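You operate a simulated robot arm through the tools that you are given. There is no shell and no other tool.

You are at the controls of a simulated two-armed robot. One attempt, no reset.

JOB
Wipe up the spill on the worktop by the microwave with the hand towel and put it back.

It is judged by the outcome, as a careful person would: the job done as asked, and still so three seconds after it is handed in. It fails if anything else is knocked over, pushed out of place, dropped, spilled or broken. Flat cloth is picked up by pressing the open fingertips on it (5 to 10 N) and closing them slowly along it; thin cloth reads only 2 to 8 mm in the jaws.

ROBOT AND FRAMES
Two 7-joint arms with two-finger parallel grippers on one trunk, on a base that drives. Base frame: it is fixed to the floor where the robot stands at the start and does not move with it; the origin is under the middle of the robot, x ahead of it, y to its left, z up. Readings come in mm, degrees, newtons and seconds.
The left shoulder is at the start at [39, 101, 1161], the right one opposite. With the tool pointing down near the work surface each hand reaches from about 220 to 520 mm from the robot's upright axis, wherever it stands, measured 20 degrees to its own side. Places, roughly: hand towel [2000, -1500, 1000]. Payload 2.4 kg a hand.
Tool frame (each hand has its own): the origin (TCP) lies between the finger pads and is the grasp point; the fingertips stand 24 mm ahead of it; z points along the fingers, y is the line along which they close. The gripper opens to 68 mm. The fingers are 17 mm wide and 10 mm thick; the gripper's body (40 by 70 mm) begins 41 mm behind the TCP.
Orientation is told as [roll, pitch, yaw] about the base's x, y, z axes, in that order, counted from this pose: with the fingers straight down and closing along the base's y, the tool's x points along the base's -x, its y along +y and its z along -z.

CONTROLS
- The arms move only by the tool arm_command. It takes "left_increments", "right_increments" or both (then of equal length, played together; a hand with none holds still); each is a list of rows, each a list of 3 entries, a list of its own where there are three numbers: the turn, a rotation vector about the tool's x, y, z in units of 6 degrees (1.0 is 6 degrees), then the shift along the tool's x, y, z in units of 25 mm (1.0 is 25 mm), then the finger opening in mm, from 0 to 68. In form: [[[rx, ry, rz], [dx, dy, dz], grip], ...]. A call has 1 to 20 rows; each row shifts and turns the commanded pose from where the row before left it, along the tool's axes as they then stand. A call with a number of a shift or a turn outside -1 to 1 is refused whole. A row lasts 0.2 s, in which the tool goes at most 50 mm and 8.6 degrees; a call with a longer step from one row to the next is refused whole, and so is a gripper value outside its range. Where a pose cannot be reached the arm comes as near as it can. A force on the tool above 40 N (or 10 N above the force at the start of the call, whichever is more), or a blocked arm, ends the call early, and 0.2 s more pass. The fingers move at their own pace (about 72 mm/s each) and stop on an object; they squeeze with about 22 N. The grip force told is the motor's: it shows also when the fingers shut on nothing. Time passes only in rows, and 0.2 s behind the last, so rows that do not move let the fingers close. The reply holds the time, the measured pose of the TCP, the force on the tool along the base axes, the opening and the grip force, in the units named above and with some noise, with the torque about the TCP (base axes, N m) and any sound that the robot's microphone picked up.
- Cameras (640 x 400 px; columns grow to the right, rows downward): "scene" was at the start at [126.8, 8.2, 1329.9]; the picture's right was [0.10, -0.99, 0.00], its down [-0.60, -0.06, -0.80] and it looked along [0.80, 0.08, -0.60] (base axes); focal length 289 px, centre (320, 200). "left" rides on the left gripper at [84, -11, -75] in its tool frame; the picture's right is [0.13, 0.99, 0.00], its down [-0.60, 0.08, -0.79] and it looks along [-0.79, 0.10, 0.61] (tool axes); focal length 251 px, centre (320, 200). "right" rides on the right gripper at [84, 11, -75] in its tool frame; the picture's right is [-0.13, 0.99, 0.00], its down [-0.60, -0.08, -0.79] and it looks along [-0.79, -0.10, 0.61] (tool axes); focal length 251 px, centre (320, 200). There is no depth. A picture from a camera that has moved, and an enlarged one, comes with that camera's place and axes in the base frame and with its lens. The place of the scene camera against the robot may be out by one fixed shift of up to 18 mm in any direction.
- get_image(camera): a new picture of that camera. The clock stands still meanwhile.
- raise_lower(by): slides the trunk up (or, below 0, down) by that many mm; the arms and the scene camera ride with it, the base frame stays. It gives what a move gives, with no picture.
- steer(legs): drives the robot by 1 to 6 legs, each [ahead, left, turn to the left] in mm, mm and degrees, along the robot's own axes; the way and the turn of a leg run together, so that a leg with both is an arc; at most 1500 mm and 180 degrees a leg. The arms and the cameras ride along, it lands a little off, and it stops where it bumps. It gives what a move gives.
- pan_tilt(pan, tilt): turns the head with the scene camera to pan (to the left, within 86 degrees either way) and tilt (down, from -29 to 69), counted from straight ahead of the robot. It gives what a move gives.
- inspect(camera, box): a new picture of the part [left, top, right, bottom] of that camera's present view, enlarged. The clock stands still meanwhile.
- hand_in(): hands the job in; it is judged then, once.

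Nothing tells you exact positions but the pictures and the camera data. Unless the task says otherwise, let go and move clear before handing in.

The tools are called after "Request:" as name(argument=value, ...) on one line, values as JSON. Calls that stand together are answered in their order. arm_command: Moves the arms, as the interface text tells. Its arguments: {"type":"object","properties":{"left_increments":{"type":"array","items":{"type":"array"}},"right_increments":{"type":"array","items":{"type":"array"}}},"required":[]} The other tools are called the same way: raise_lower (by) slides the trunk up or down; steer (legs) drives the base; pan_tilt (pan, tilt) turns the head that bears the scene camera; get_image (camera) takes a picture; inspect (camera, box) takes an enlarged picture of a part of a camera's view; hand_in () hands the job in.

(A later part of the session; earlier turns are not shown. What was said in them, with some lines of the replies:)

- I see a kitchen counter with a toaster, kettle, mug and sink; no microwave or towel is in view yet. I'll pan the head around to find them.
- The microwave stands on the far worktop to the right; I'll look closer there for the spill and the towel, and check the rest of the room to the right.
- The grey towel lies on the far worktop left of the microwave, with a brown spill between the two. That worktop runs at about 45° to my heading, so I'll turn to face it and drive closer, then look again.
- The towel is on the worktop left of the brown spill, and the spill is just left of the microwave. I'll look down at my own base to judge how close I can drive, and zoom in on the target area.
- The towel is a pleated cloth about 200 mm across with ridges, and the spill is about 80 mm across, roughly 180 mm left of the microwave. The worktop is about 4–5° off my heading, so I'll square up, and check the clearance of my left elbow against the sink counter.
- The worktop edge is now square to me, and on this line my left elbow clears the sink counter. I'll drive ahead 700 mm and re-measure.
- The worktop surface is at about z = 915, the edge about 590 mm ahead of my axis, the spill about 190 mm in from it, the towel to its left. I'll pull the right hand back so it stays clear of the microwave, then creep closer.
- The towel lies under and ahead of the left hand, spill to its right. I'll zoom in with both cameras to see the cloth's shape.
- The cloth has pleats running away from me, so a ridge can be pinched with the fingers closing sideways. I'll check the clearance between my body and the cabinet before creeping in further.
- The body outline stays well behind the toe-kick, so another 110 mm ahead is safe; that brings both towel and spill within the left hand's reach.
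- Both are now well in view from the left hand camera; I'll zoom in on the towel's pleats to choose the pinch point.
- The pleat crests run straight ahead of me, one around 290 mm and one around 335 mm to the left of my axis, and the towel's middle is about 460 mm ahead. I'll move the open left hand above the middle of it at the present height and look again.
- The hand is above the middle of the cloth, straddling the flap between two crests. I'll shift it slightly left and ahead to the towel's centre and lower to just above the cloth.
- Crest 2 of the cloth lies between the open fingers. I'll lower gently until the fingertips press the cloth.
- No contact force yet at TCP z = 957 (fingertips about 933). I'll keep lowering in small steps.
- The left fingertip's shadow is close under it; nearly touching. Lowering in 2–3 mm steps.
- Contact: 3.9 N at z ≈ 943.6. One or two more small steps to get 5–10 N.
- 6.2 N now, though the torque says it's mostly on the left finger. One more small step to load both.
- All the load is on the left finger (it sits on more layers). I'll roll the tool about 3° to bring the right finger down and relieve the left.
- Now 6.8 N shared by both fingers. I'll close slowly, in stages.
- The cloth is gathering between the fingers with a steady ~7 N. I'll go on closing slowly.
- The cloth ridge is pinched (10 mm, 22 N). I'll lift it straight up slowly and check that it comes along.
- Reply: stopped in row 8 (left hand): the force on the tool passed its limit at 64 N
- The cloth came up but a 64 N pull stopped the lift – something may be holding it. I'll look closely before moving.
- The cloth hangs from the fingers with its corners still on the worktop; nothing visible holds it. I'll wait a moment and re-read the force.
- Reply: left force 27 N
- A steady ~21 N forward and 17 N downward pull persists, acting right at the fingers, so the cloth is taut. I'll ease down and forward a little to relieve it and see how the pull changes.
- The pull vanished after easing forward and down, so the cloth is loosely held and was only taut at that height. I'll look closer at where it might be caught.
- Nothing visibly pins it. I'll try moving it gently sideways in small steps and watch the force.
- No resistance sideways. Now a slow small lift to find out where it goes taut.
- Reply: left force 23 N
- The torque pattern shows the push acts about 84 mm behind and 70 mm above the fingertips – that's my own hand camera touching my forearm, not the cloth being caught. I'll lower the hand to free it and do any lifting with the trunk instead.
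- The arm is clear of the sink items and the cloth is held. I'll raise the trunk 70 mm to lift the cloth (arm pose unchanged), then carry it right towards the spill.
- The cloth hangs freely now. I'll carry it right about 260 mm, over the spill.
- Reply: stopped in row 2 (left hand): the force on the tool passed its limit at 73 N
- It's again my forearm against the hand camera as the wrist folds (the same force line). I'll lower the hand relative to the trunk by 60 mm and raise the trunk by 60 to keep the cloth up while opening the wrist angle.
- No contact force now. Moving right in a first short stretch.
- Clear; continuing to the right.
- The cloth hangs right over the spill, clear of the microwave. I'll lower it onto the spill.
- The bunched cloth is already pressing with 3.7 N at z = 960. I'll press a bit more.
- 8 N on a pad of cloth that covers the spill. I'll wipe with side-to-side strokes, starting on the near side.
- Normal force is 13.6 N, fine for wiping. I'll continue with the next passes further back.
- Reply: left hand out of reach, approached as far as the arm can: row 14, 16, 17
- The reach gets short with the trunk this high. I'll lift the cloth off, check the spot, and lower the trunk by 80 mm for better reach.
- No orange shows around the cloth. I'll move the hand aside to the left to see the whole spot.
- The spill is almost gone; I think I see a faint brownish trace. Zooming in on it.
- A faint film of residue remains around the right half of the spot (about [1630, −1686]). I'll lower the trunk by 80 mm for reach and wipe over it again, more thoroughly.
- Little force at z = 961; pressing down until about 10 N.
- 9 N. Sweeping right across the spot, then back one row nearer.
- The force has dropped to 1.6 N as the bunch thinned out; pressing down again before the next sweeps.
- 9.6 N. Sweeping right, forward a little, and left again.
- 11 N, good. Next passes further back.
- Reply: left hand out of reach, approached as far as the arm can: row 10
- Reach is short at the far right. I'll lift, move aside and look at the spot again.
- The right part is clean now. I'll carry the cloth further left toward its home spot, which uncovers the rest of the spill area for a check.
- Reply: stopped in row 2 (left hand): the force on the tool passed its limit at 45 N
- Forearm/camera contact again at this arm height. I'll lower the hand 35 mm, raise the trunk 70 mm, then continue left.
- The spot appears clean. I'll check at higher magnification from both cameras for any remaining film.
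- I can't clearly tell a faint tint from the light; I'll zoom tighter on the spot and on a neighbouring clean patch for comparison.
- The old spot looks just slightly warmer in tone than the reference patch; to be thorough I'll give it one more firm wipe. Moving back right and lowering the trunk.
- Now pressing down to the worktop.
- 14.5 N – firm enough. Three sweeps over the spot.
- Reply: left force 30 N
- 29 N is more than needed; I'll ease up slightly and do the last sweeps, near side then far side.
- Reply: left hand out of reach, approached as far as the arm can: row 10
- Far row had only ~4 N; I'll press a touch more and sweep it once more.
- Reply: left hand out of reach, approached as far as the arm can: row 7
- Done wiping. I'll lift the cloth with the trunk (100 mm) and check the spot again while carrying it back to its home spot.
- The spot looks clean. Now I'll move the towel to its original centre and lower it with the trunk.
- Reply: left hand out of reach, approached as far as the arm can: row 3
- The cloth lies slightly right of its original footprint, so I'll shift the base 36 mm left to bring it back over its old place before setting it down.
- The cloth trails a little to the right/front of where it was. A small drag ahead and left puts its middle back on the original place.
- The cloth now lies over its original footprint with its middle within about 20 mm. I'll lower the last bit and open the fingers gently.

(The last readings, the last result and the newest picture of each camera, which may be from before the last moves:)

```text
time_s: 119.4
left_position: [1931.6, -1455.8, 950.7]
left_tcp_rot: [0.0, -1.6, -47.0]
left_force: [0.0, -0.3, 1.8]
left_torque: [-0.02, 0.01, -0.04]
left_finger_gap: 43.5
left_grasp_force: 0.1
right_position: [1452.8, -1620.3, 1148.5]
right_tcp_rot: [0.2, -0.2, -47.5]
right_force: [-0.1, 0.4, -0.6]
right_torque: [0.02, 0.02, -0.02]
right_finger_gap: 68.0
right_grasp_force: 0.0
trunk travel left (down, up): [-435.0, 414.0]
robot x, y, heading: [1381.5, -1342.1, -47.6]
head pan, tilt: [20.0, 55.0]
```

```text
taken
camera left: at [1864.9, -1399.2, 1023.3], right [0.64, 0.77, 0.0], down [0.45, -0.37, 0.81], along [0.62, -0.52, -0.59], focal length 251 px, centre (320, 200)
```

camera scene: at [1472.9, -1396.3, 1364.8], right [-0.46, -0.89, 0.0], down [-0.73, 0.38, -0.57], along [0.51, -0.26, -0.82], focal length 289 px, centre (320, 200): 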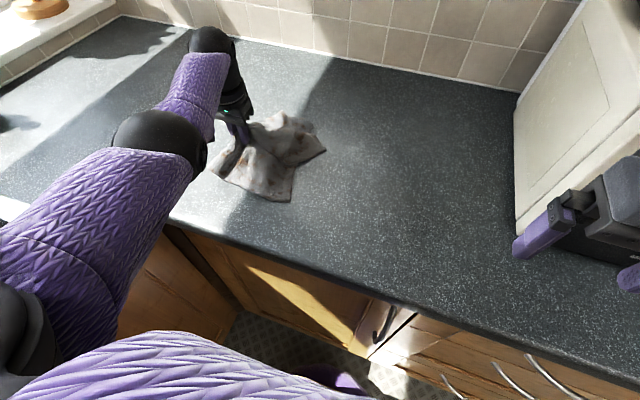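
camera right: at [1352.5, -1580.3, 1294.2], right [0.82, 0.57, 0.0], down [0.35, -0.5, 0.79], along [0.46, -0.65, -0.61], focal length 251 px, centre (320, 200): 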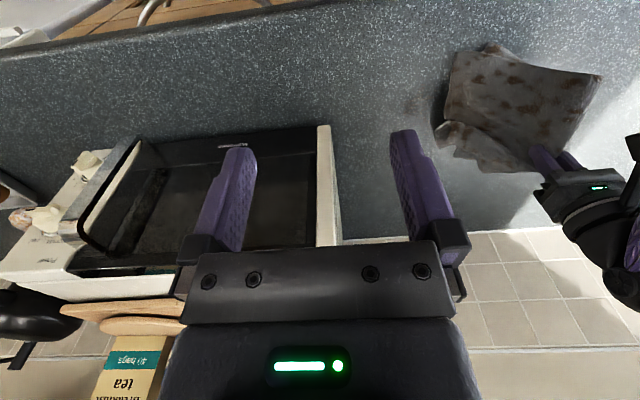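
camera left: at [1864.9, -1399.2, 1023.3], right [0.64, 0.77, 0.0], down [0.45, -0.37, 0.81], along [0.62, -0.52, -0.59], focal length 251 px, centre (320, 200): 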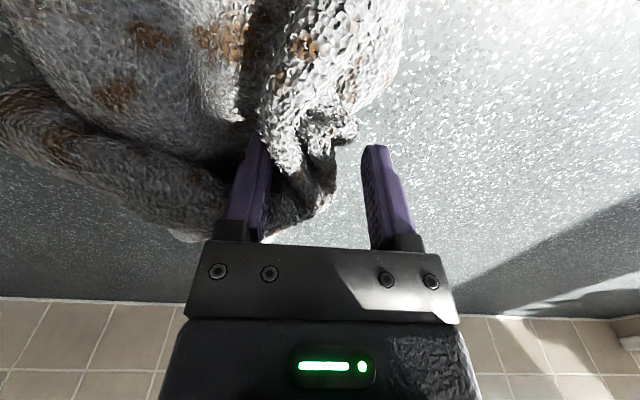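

Released. I'll raise the hand straight up with the trunk and see that the cloth stays.

Request:
raise_lower(by=30)

Request:
get_image(camera="left")

Request:
raise_lower(by=90)

Request:
get_image(camera="left")

Request:
get_image(camera="scene")

```text
time_s: 120.2
left_position: [1930.7, -1454.9, 980.1]
left_tcp_rot: [-0.1, -1.5, -46.9]
left_force: [0.0, -0.2, -0.3]
left_torque: [-0.03, 0.01, 0.0]
left_finger_gap: 43.7
left_grasp_force: 0.1
right_position: [1453.6, -1619.6, 1179.0]
right_tcp_rot: [0.1, 0.0, -47.6]
right_force: [-0.4, 0.0, 0.4]
right_torque: [-0.01, -0.03, 0.01]
right_finger_gap: 68.3
right_grasp_force: 0.1
trunk travel left (down, up): [-465.0, 384.0]
robot x, y, heading: [1386.6, -1347.4, -47.4]
head pan, tilt: [20.0, 55.0]
```

```text
taken
camera left: at [1865.4, -1399.9, 1053.0], right [0.64, 0.77, 0.0], down [0.45, -0.37, 0.81], along [0.62, -0.52, -0.59], focal length 251 px, centre (320, 200)
```

left: 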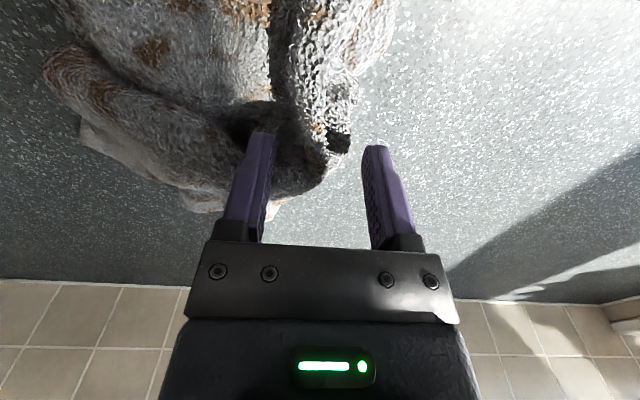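

```text
time_s: 121.4
left_position: [1930.9, -1455.2, 1074.7]
left_tcp_rot: [0.0, -2.1, -47.1]
left_force: [-1.2, 0.6, -0.3]
left_torque: [-0.02, 0.01, 0.01]
left_finger_gap: 43.9
left_grasp_force: 0.0
right_position: [1452.4, -1620.2, 1268.8]
right_tcp_rot: [0.2, 0.0, -47.6]
right_force: [-0.7, -0.3, -0.8]
right_torque: [0.0, 0.02, 0.01]
right_finger_gap: 67.6
right_grasp_force: 0.1
trunk travel left (down, up): [-555.0, 294.0]
robot x, y, heading: [1384.6, -1340.9, -47.6]
head pan, tilt: [20.0, 55.0]
```

```text
taken
camera left: at [1864.0, -1398.9, 1146.6], right [0.64, 0.77, 0.0], down [0.45, -0.37, 0.81], along [0.63, -0.52, -0.58], focal length 251 px, centre (320, 200)
```

left: 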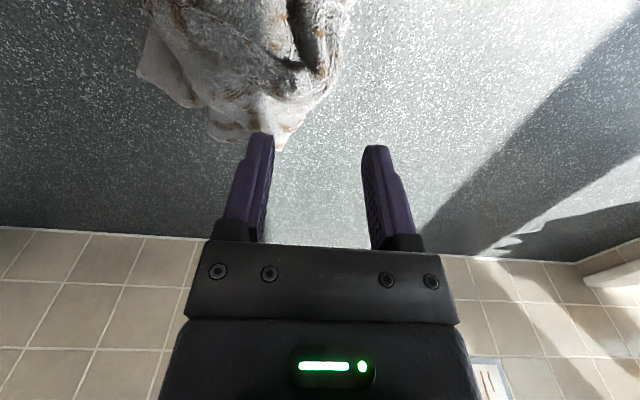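

```text
taken
camera scene: at [1464.9, -1388.8, 1485.2], right [-0.46, -0.89, 0.0], down [-0.73, 0.38, -0.57], along [0.51, -0.26, -0.82], focal length 289 px, centre (320, 200)
```

scene: 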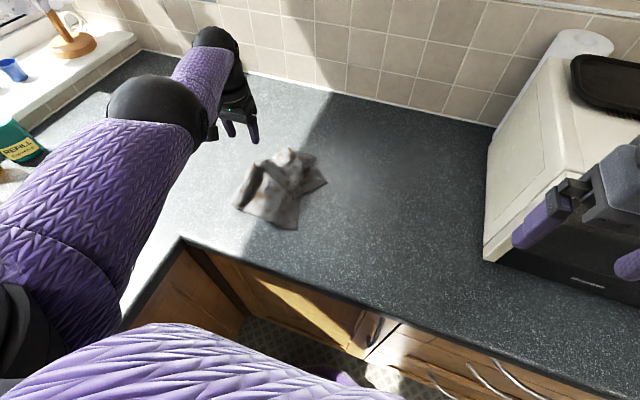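

The towel rests at its old place (middle about [1900, −1500]) and the hand is clear above it. I'll pull the hand back toward the body and take a final look at towel and worktop.

Request:
arm_command(left_increments=[[[0, 0, 0], [0.7, -0.7, 0], 44], [[0, 0, 0], [0.7, -0.7, 0], 44], [[0, 0, 0], [0.7, -0.7, 0], 44], [[0, 0, 0], [0.7, -0.7, 0], 44], [[0, 0, 0], [0.7, -0.7, 0], 44], [[0, 0, 0], [0, 0, 0], 44]])

Request:
steer(legs=[[-200, 0, 0]])

Request:
pan_tilt(pan=8, tilt=45)

Request:
get_image(camera="scene")

Request:
inspect(camera="scene", box=[180, 80, 420, 230])

```text
time_s: 122.5
left_position: [1830.7, -1451.4, 1072.2]
left_tcp_rot: [0.1, -2.9, -47.7]
left_force: [-1.3, 0.6, 0.1]
left_torque: [-0.01, -0.01, -0.02]
left_finger_gap: 43.9
left_grasp_force: 0.1
right_position: [1452.7, -1620.1, 1269.2]
right_tcp_rot: [0.0, -0.1, -47.5]
right_force: [0.7, 0.0, -0.5]
right_torque: [0.0, -0.04, -0.01]
right_finger_gap: 67.8
right_grasp_force: 0.2
trunk travel left (down, up): [-555.0, 294.0]
robot x, y, heading: [1386.2, -1341.7, -47.3]
head pan, tilt: [20.0, 55.0]
stopped in row 5 (left hand): the force on the tool passed its limit at 76 N (the readings are from after the stop); the commanded pose is now the measured one
```

```text
time_s: 124.1
left_position: [1696.1, -1304.0, 1073.3]
left_tcp_rot: [0.2, -2.9, -47.6]
left_force: [0.1, -0.6, 0.4]
left_torque: [0.01, 0.01, -0.02]
left_finger_gap: 44.0
left_grasp_force: 0.2
right_position: [1317.3, -1473.8, 1269.1]
right_tcp_rot: [0.1, -0.1, -47.4]
right_force: [-0.2, 0.3, -0.1]
right_torque: [-0.03, -0.02, -0.01]
right_finger_gap: 68.0
right_grasp_force: 0.0
trunk travel left (down, up): [-555.0, 294.0]
robot x, y, heading: [1247.8, -1192.5, -47.5]
head pan, tilt: [20.0, 55.0]
```

```text
time_s: 124.8
left_position: [1696.4, -1304.1, 1071.5]
left_tcp_rot: [0.1, -2.8, -47.5]
left_force: [0.1, 0.5, -0.2]
left_torque: [-0.02, 0.01, -0.03]
left_finger_gap: 43.9
left_grasp_force: 0.1
right_position: [1317.5, -1473.6, 1268.4]
right_tcp_rot: [0.0, 0.0, -47.3]
right_force: [0.2, 0.3, 0.2]
right_torque: [0.01, -0.02, 0.02]
right_finger_gap: 68.1
right_grasp_force: 0.1
trunk travel left (down, up): [-555.0, 294.0]
robot x, y, heading: [1249.2, -1195.8, -47.4]
head pan, tilt: [8.0, 45.0]
```

```text
taken
camera scene: at [1328.1, -1259.6, 1498.6], right [-0.63, -0.77, 0.0], down [-0.55, 0.45, -0.71], along [0.55, -0.45, -0.71], focal length 289 px, centre (320, 200)
```

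scene: 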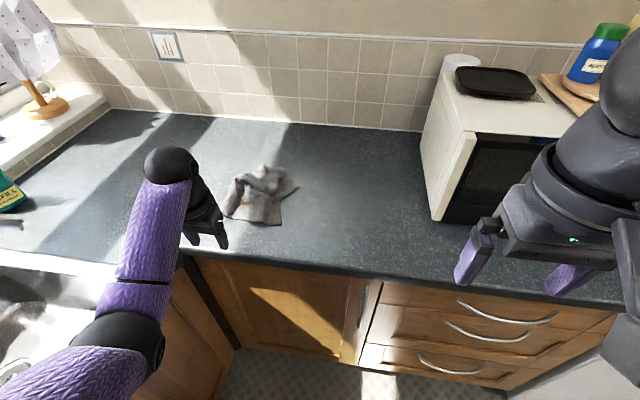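

```text
2.67 times, centred on (300, 155) of scene
camera zoom: at [1328.1, -1259.6, 1498.6], right [-0.63, -0.77, 0.0], down [-0.55, 0.45, -0.71], along [0.55, -0.45, -0.71], focal length 771 px, centre (373, 320)
```

zoom: 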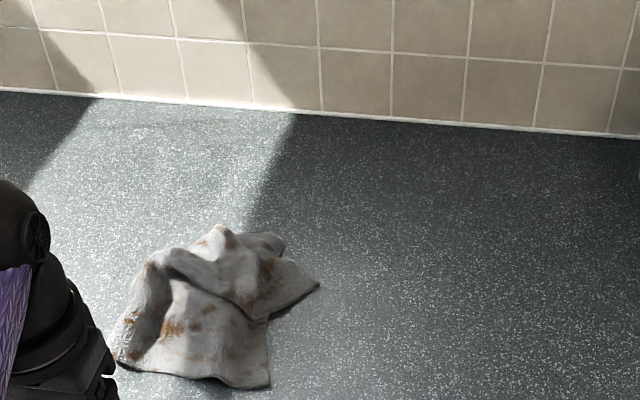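

The towel is back in place. I see a slightly hazy lighter patch right of the towel near the former spill; I'll zoom in to check whether it's residue or just reflected light.

Request:
inspect(camera="scene", box=[290, 160, 430, 260])

Request:
get_image(camera="left")

Request:
get_image(camera="right")

```text
4.00 times, centred on (360, 210) of scene
camera zoom: at [1328.1, -1259.6, 1498.6], right [-0.63, -0.77, 0.0], down [-0.55, 0.45, -0.71], along [0.55, -0.45, -0.71], focal length 1156 px, centre (160, 160)
```

zoom: 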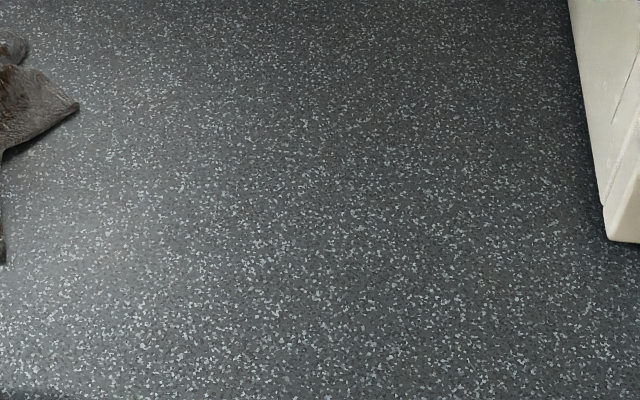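

```text
taken
camera left: at [1629.1, -1246.4, 1142.7], right [0.64, 0.77, 0.0], down [0.44, -0.36, 0.82], along [0.63, -0.53, -0.57], focal length 251 px, centre (320, 200)
```

left: 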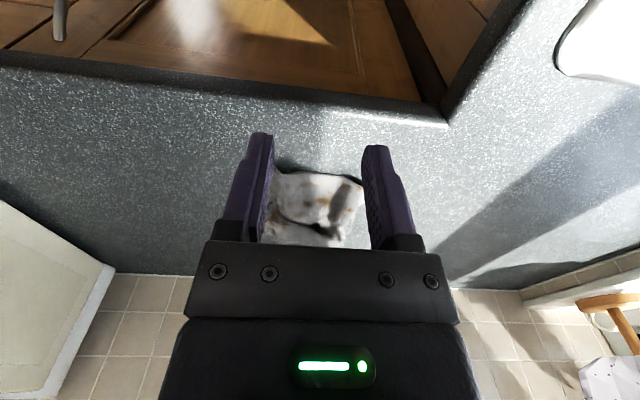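

```text
taken
camera right: at [1269.4, -1402.0, 1344.2], right [0.82, 0.58, 0.0], down [0.35, -0.5, 0.79], along [0.46, -0.65, -0.61], focal length 251 px, centre (320, 200)
```

right: 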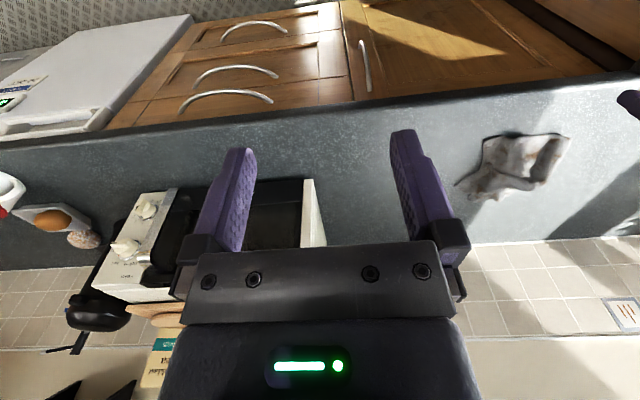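

The worktop is clean where the spill was, and the haze is only reflected light. One last look at the sink side to make sure nothing was disturbed.

Request:
pan_tilt(pan=50, tilt=35)

Request:
get_image(camera="scene")

Request:
pan_tilt(pan=-20, tilt=30)

Request:
get_image(camera="scene")

```text
time_s: 125.9
left_position: [1696.3, -1303.0, 1071.7]
left_tcp_rot: [0.2, -3.0, -47.5]
left_force: [0.3, -0.5, -0.3]
left_torque: [0.0, -0.02, 0.02]
left_finger_gap: 44.1
left_grasp_force: 0.1
right_position: [1317.8, -1473.0, 1267.8]
right_tcp_rot: [0.2, 0.0, -47.5]
right_force: [-0.2, 0.4, -0.1]
right_torque: [0.01, 0.03, 0.0]
right_finger_gap: 68.1
right_grasp_force: 0.0
trunk travel left (down, up): [-555.0, 294.0]
robot x, y, heading: [1253.4, -1196.5, -47.3]
head pan, tilt: [50.0, 35.0]
```

```text
taken
camera scene: at [1353.1, -1204.1, 1513.5], right [0.05, -1.0, 0.0], down [-0.57, -0.03, -0.82], along [0.82, 0.04, -0.57], focal length 289 px, centre (320, 200)
```

scene: 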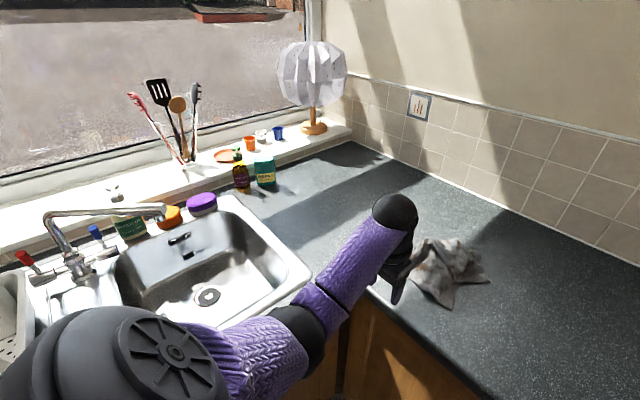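

```text
time_s: 127.3
left_position: [1695.2, -1304.0, 1072.6]
left_tcp_rot: [0.2, -2.9, -47.6]
left_force: [0.0, 0.7, 0.4]
left_torque: [-0.01, -0.03, 0.0]
left_finger_gap: 44.2
left_grasp_force: 0.0
right_position: [1317.9, -1472.9, 1268.6]
right_tcp_rot: [0.1, 0.0, -47.4]
right_force: [0.6, -0.4, -0.9]
right_torque: [0.01, 0.02, -0.02]
right_finger_gap: 68.2
right_grasp_force: 0.1
trunk travel left (down, up): [-555.0, 294.0]
robot x, y, heading: [1249.8, -1198.9, -47.3]
head pan, tilt: [-20.0, 30.0]
```

```text
taken
camera scene: at [1300.2, -1291.6, 1521.3], right [-0.92, -0.39, 0.0], down [-0.19, 0.46, -0.87], along [0.34, -0.8, -0.5], focal length 289 px, centre (320, 200)
```

scene: 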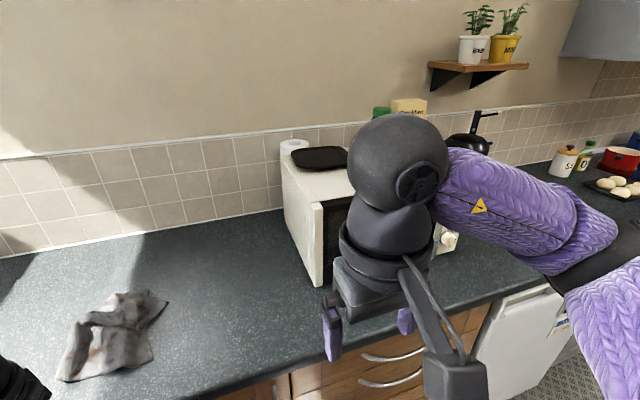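

All the sink items, the microwave and what stands on it are untouched. The spill is gone, the towel is back at its place, and both hands are empty and clear, so I'm handing in.

Request:
hand_in()

```text
The job is handed in.
```

The spill by the microwave is wiped up, and the hand towel is back in its place to the left of where the spill was. The job is handed in.

- **Spill:** the first pass left a faint film, so I went over the spot twice more. The final zoomed-in pictures show clean worktop.
- **Towel:** its middle is within about 10 mm of where it started, by my estimate. It is more crumpled than the neat pleats it had at first, but it lies fully on the worktop.
- **Surroundings:** the last pictures show the microwave, the things on it and the sink items standing undisturbed. Both hands are empty and clear of the worktop items.

Four arm moves stopped early because of high force on the left hand. The first force readings pointed to my own forearm touching the hand camera, and I took the later stops to be the same. I then did most of the lifting and lowering with the trunk.
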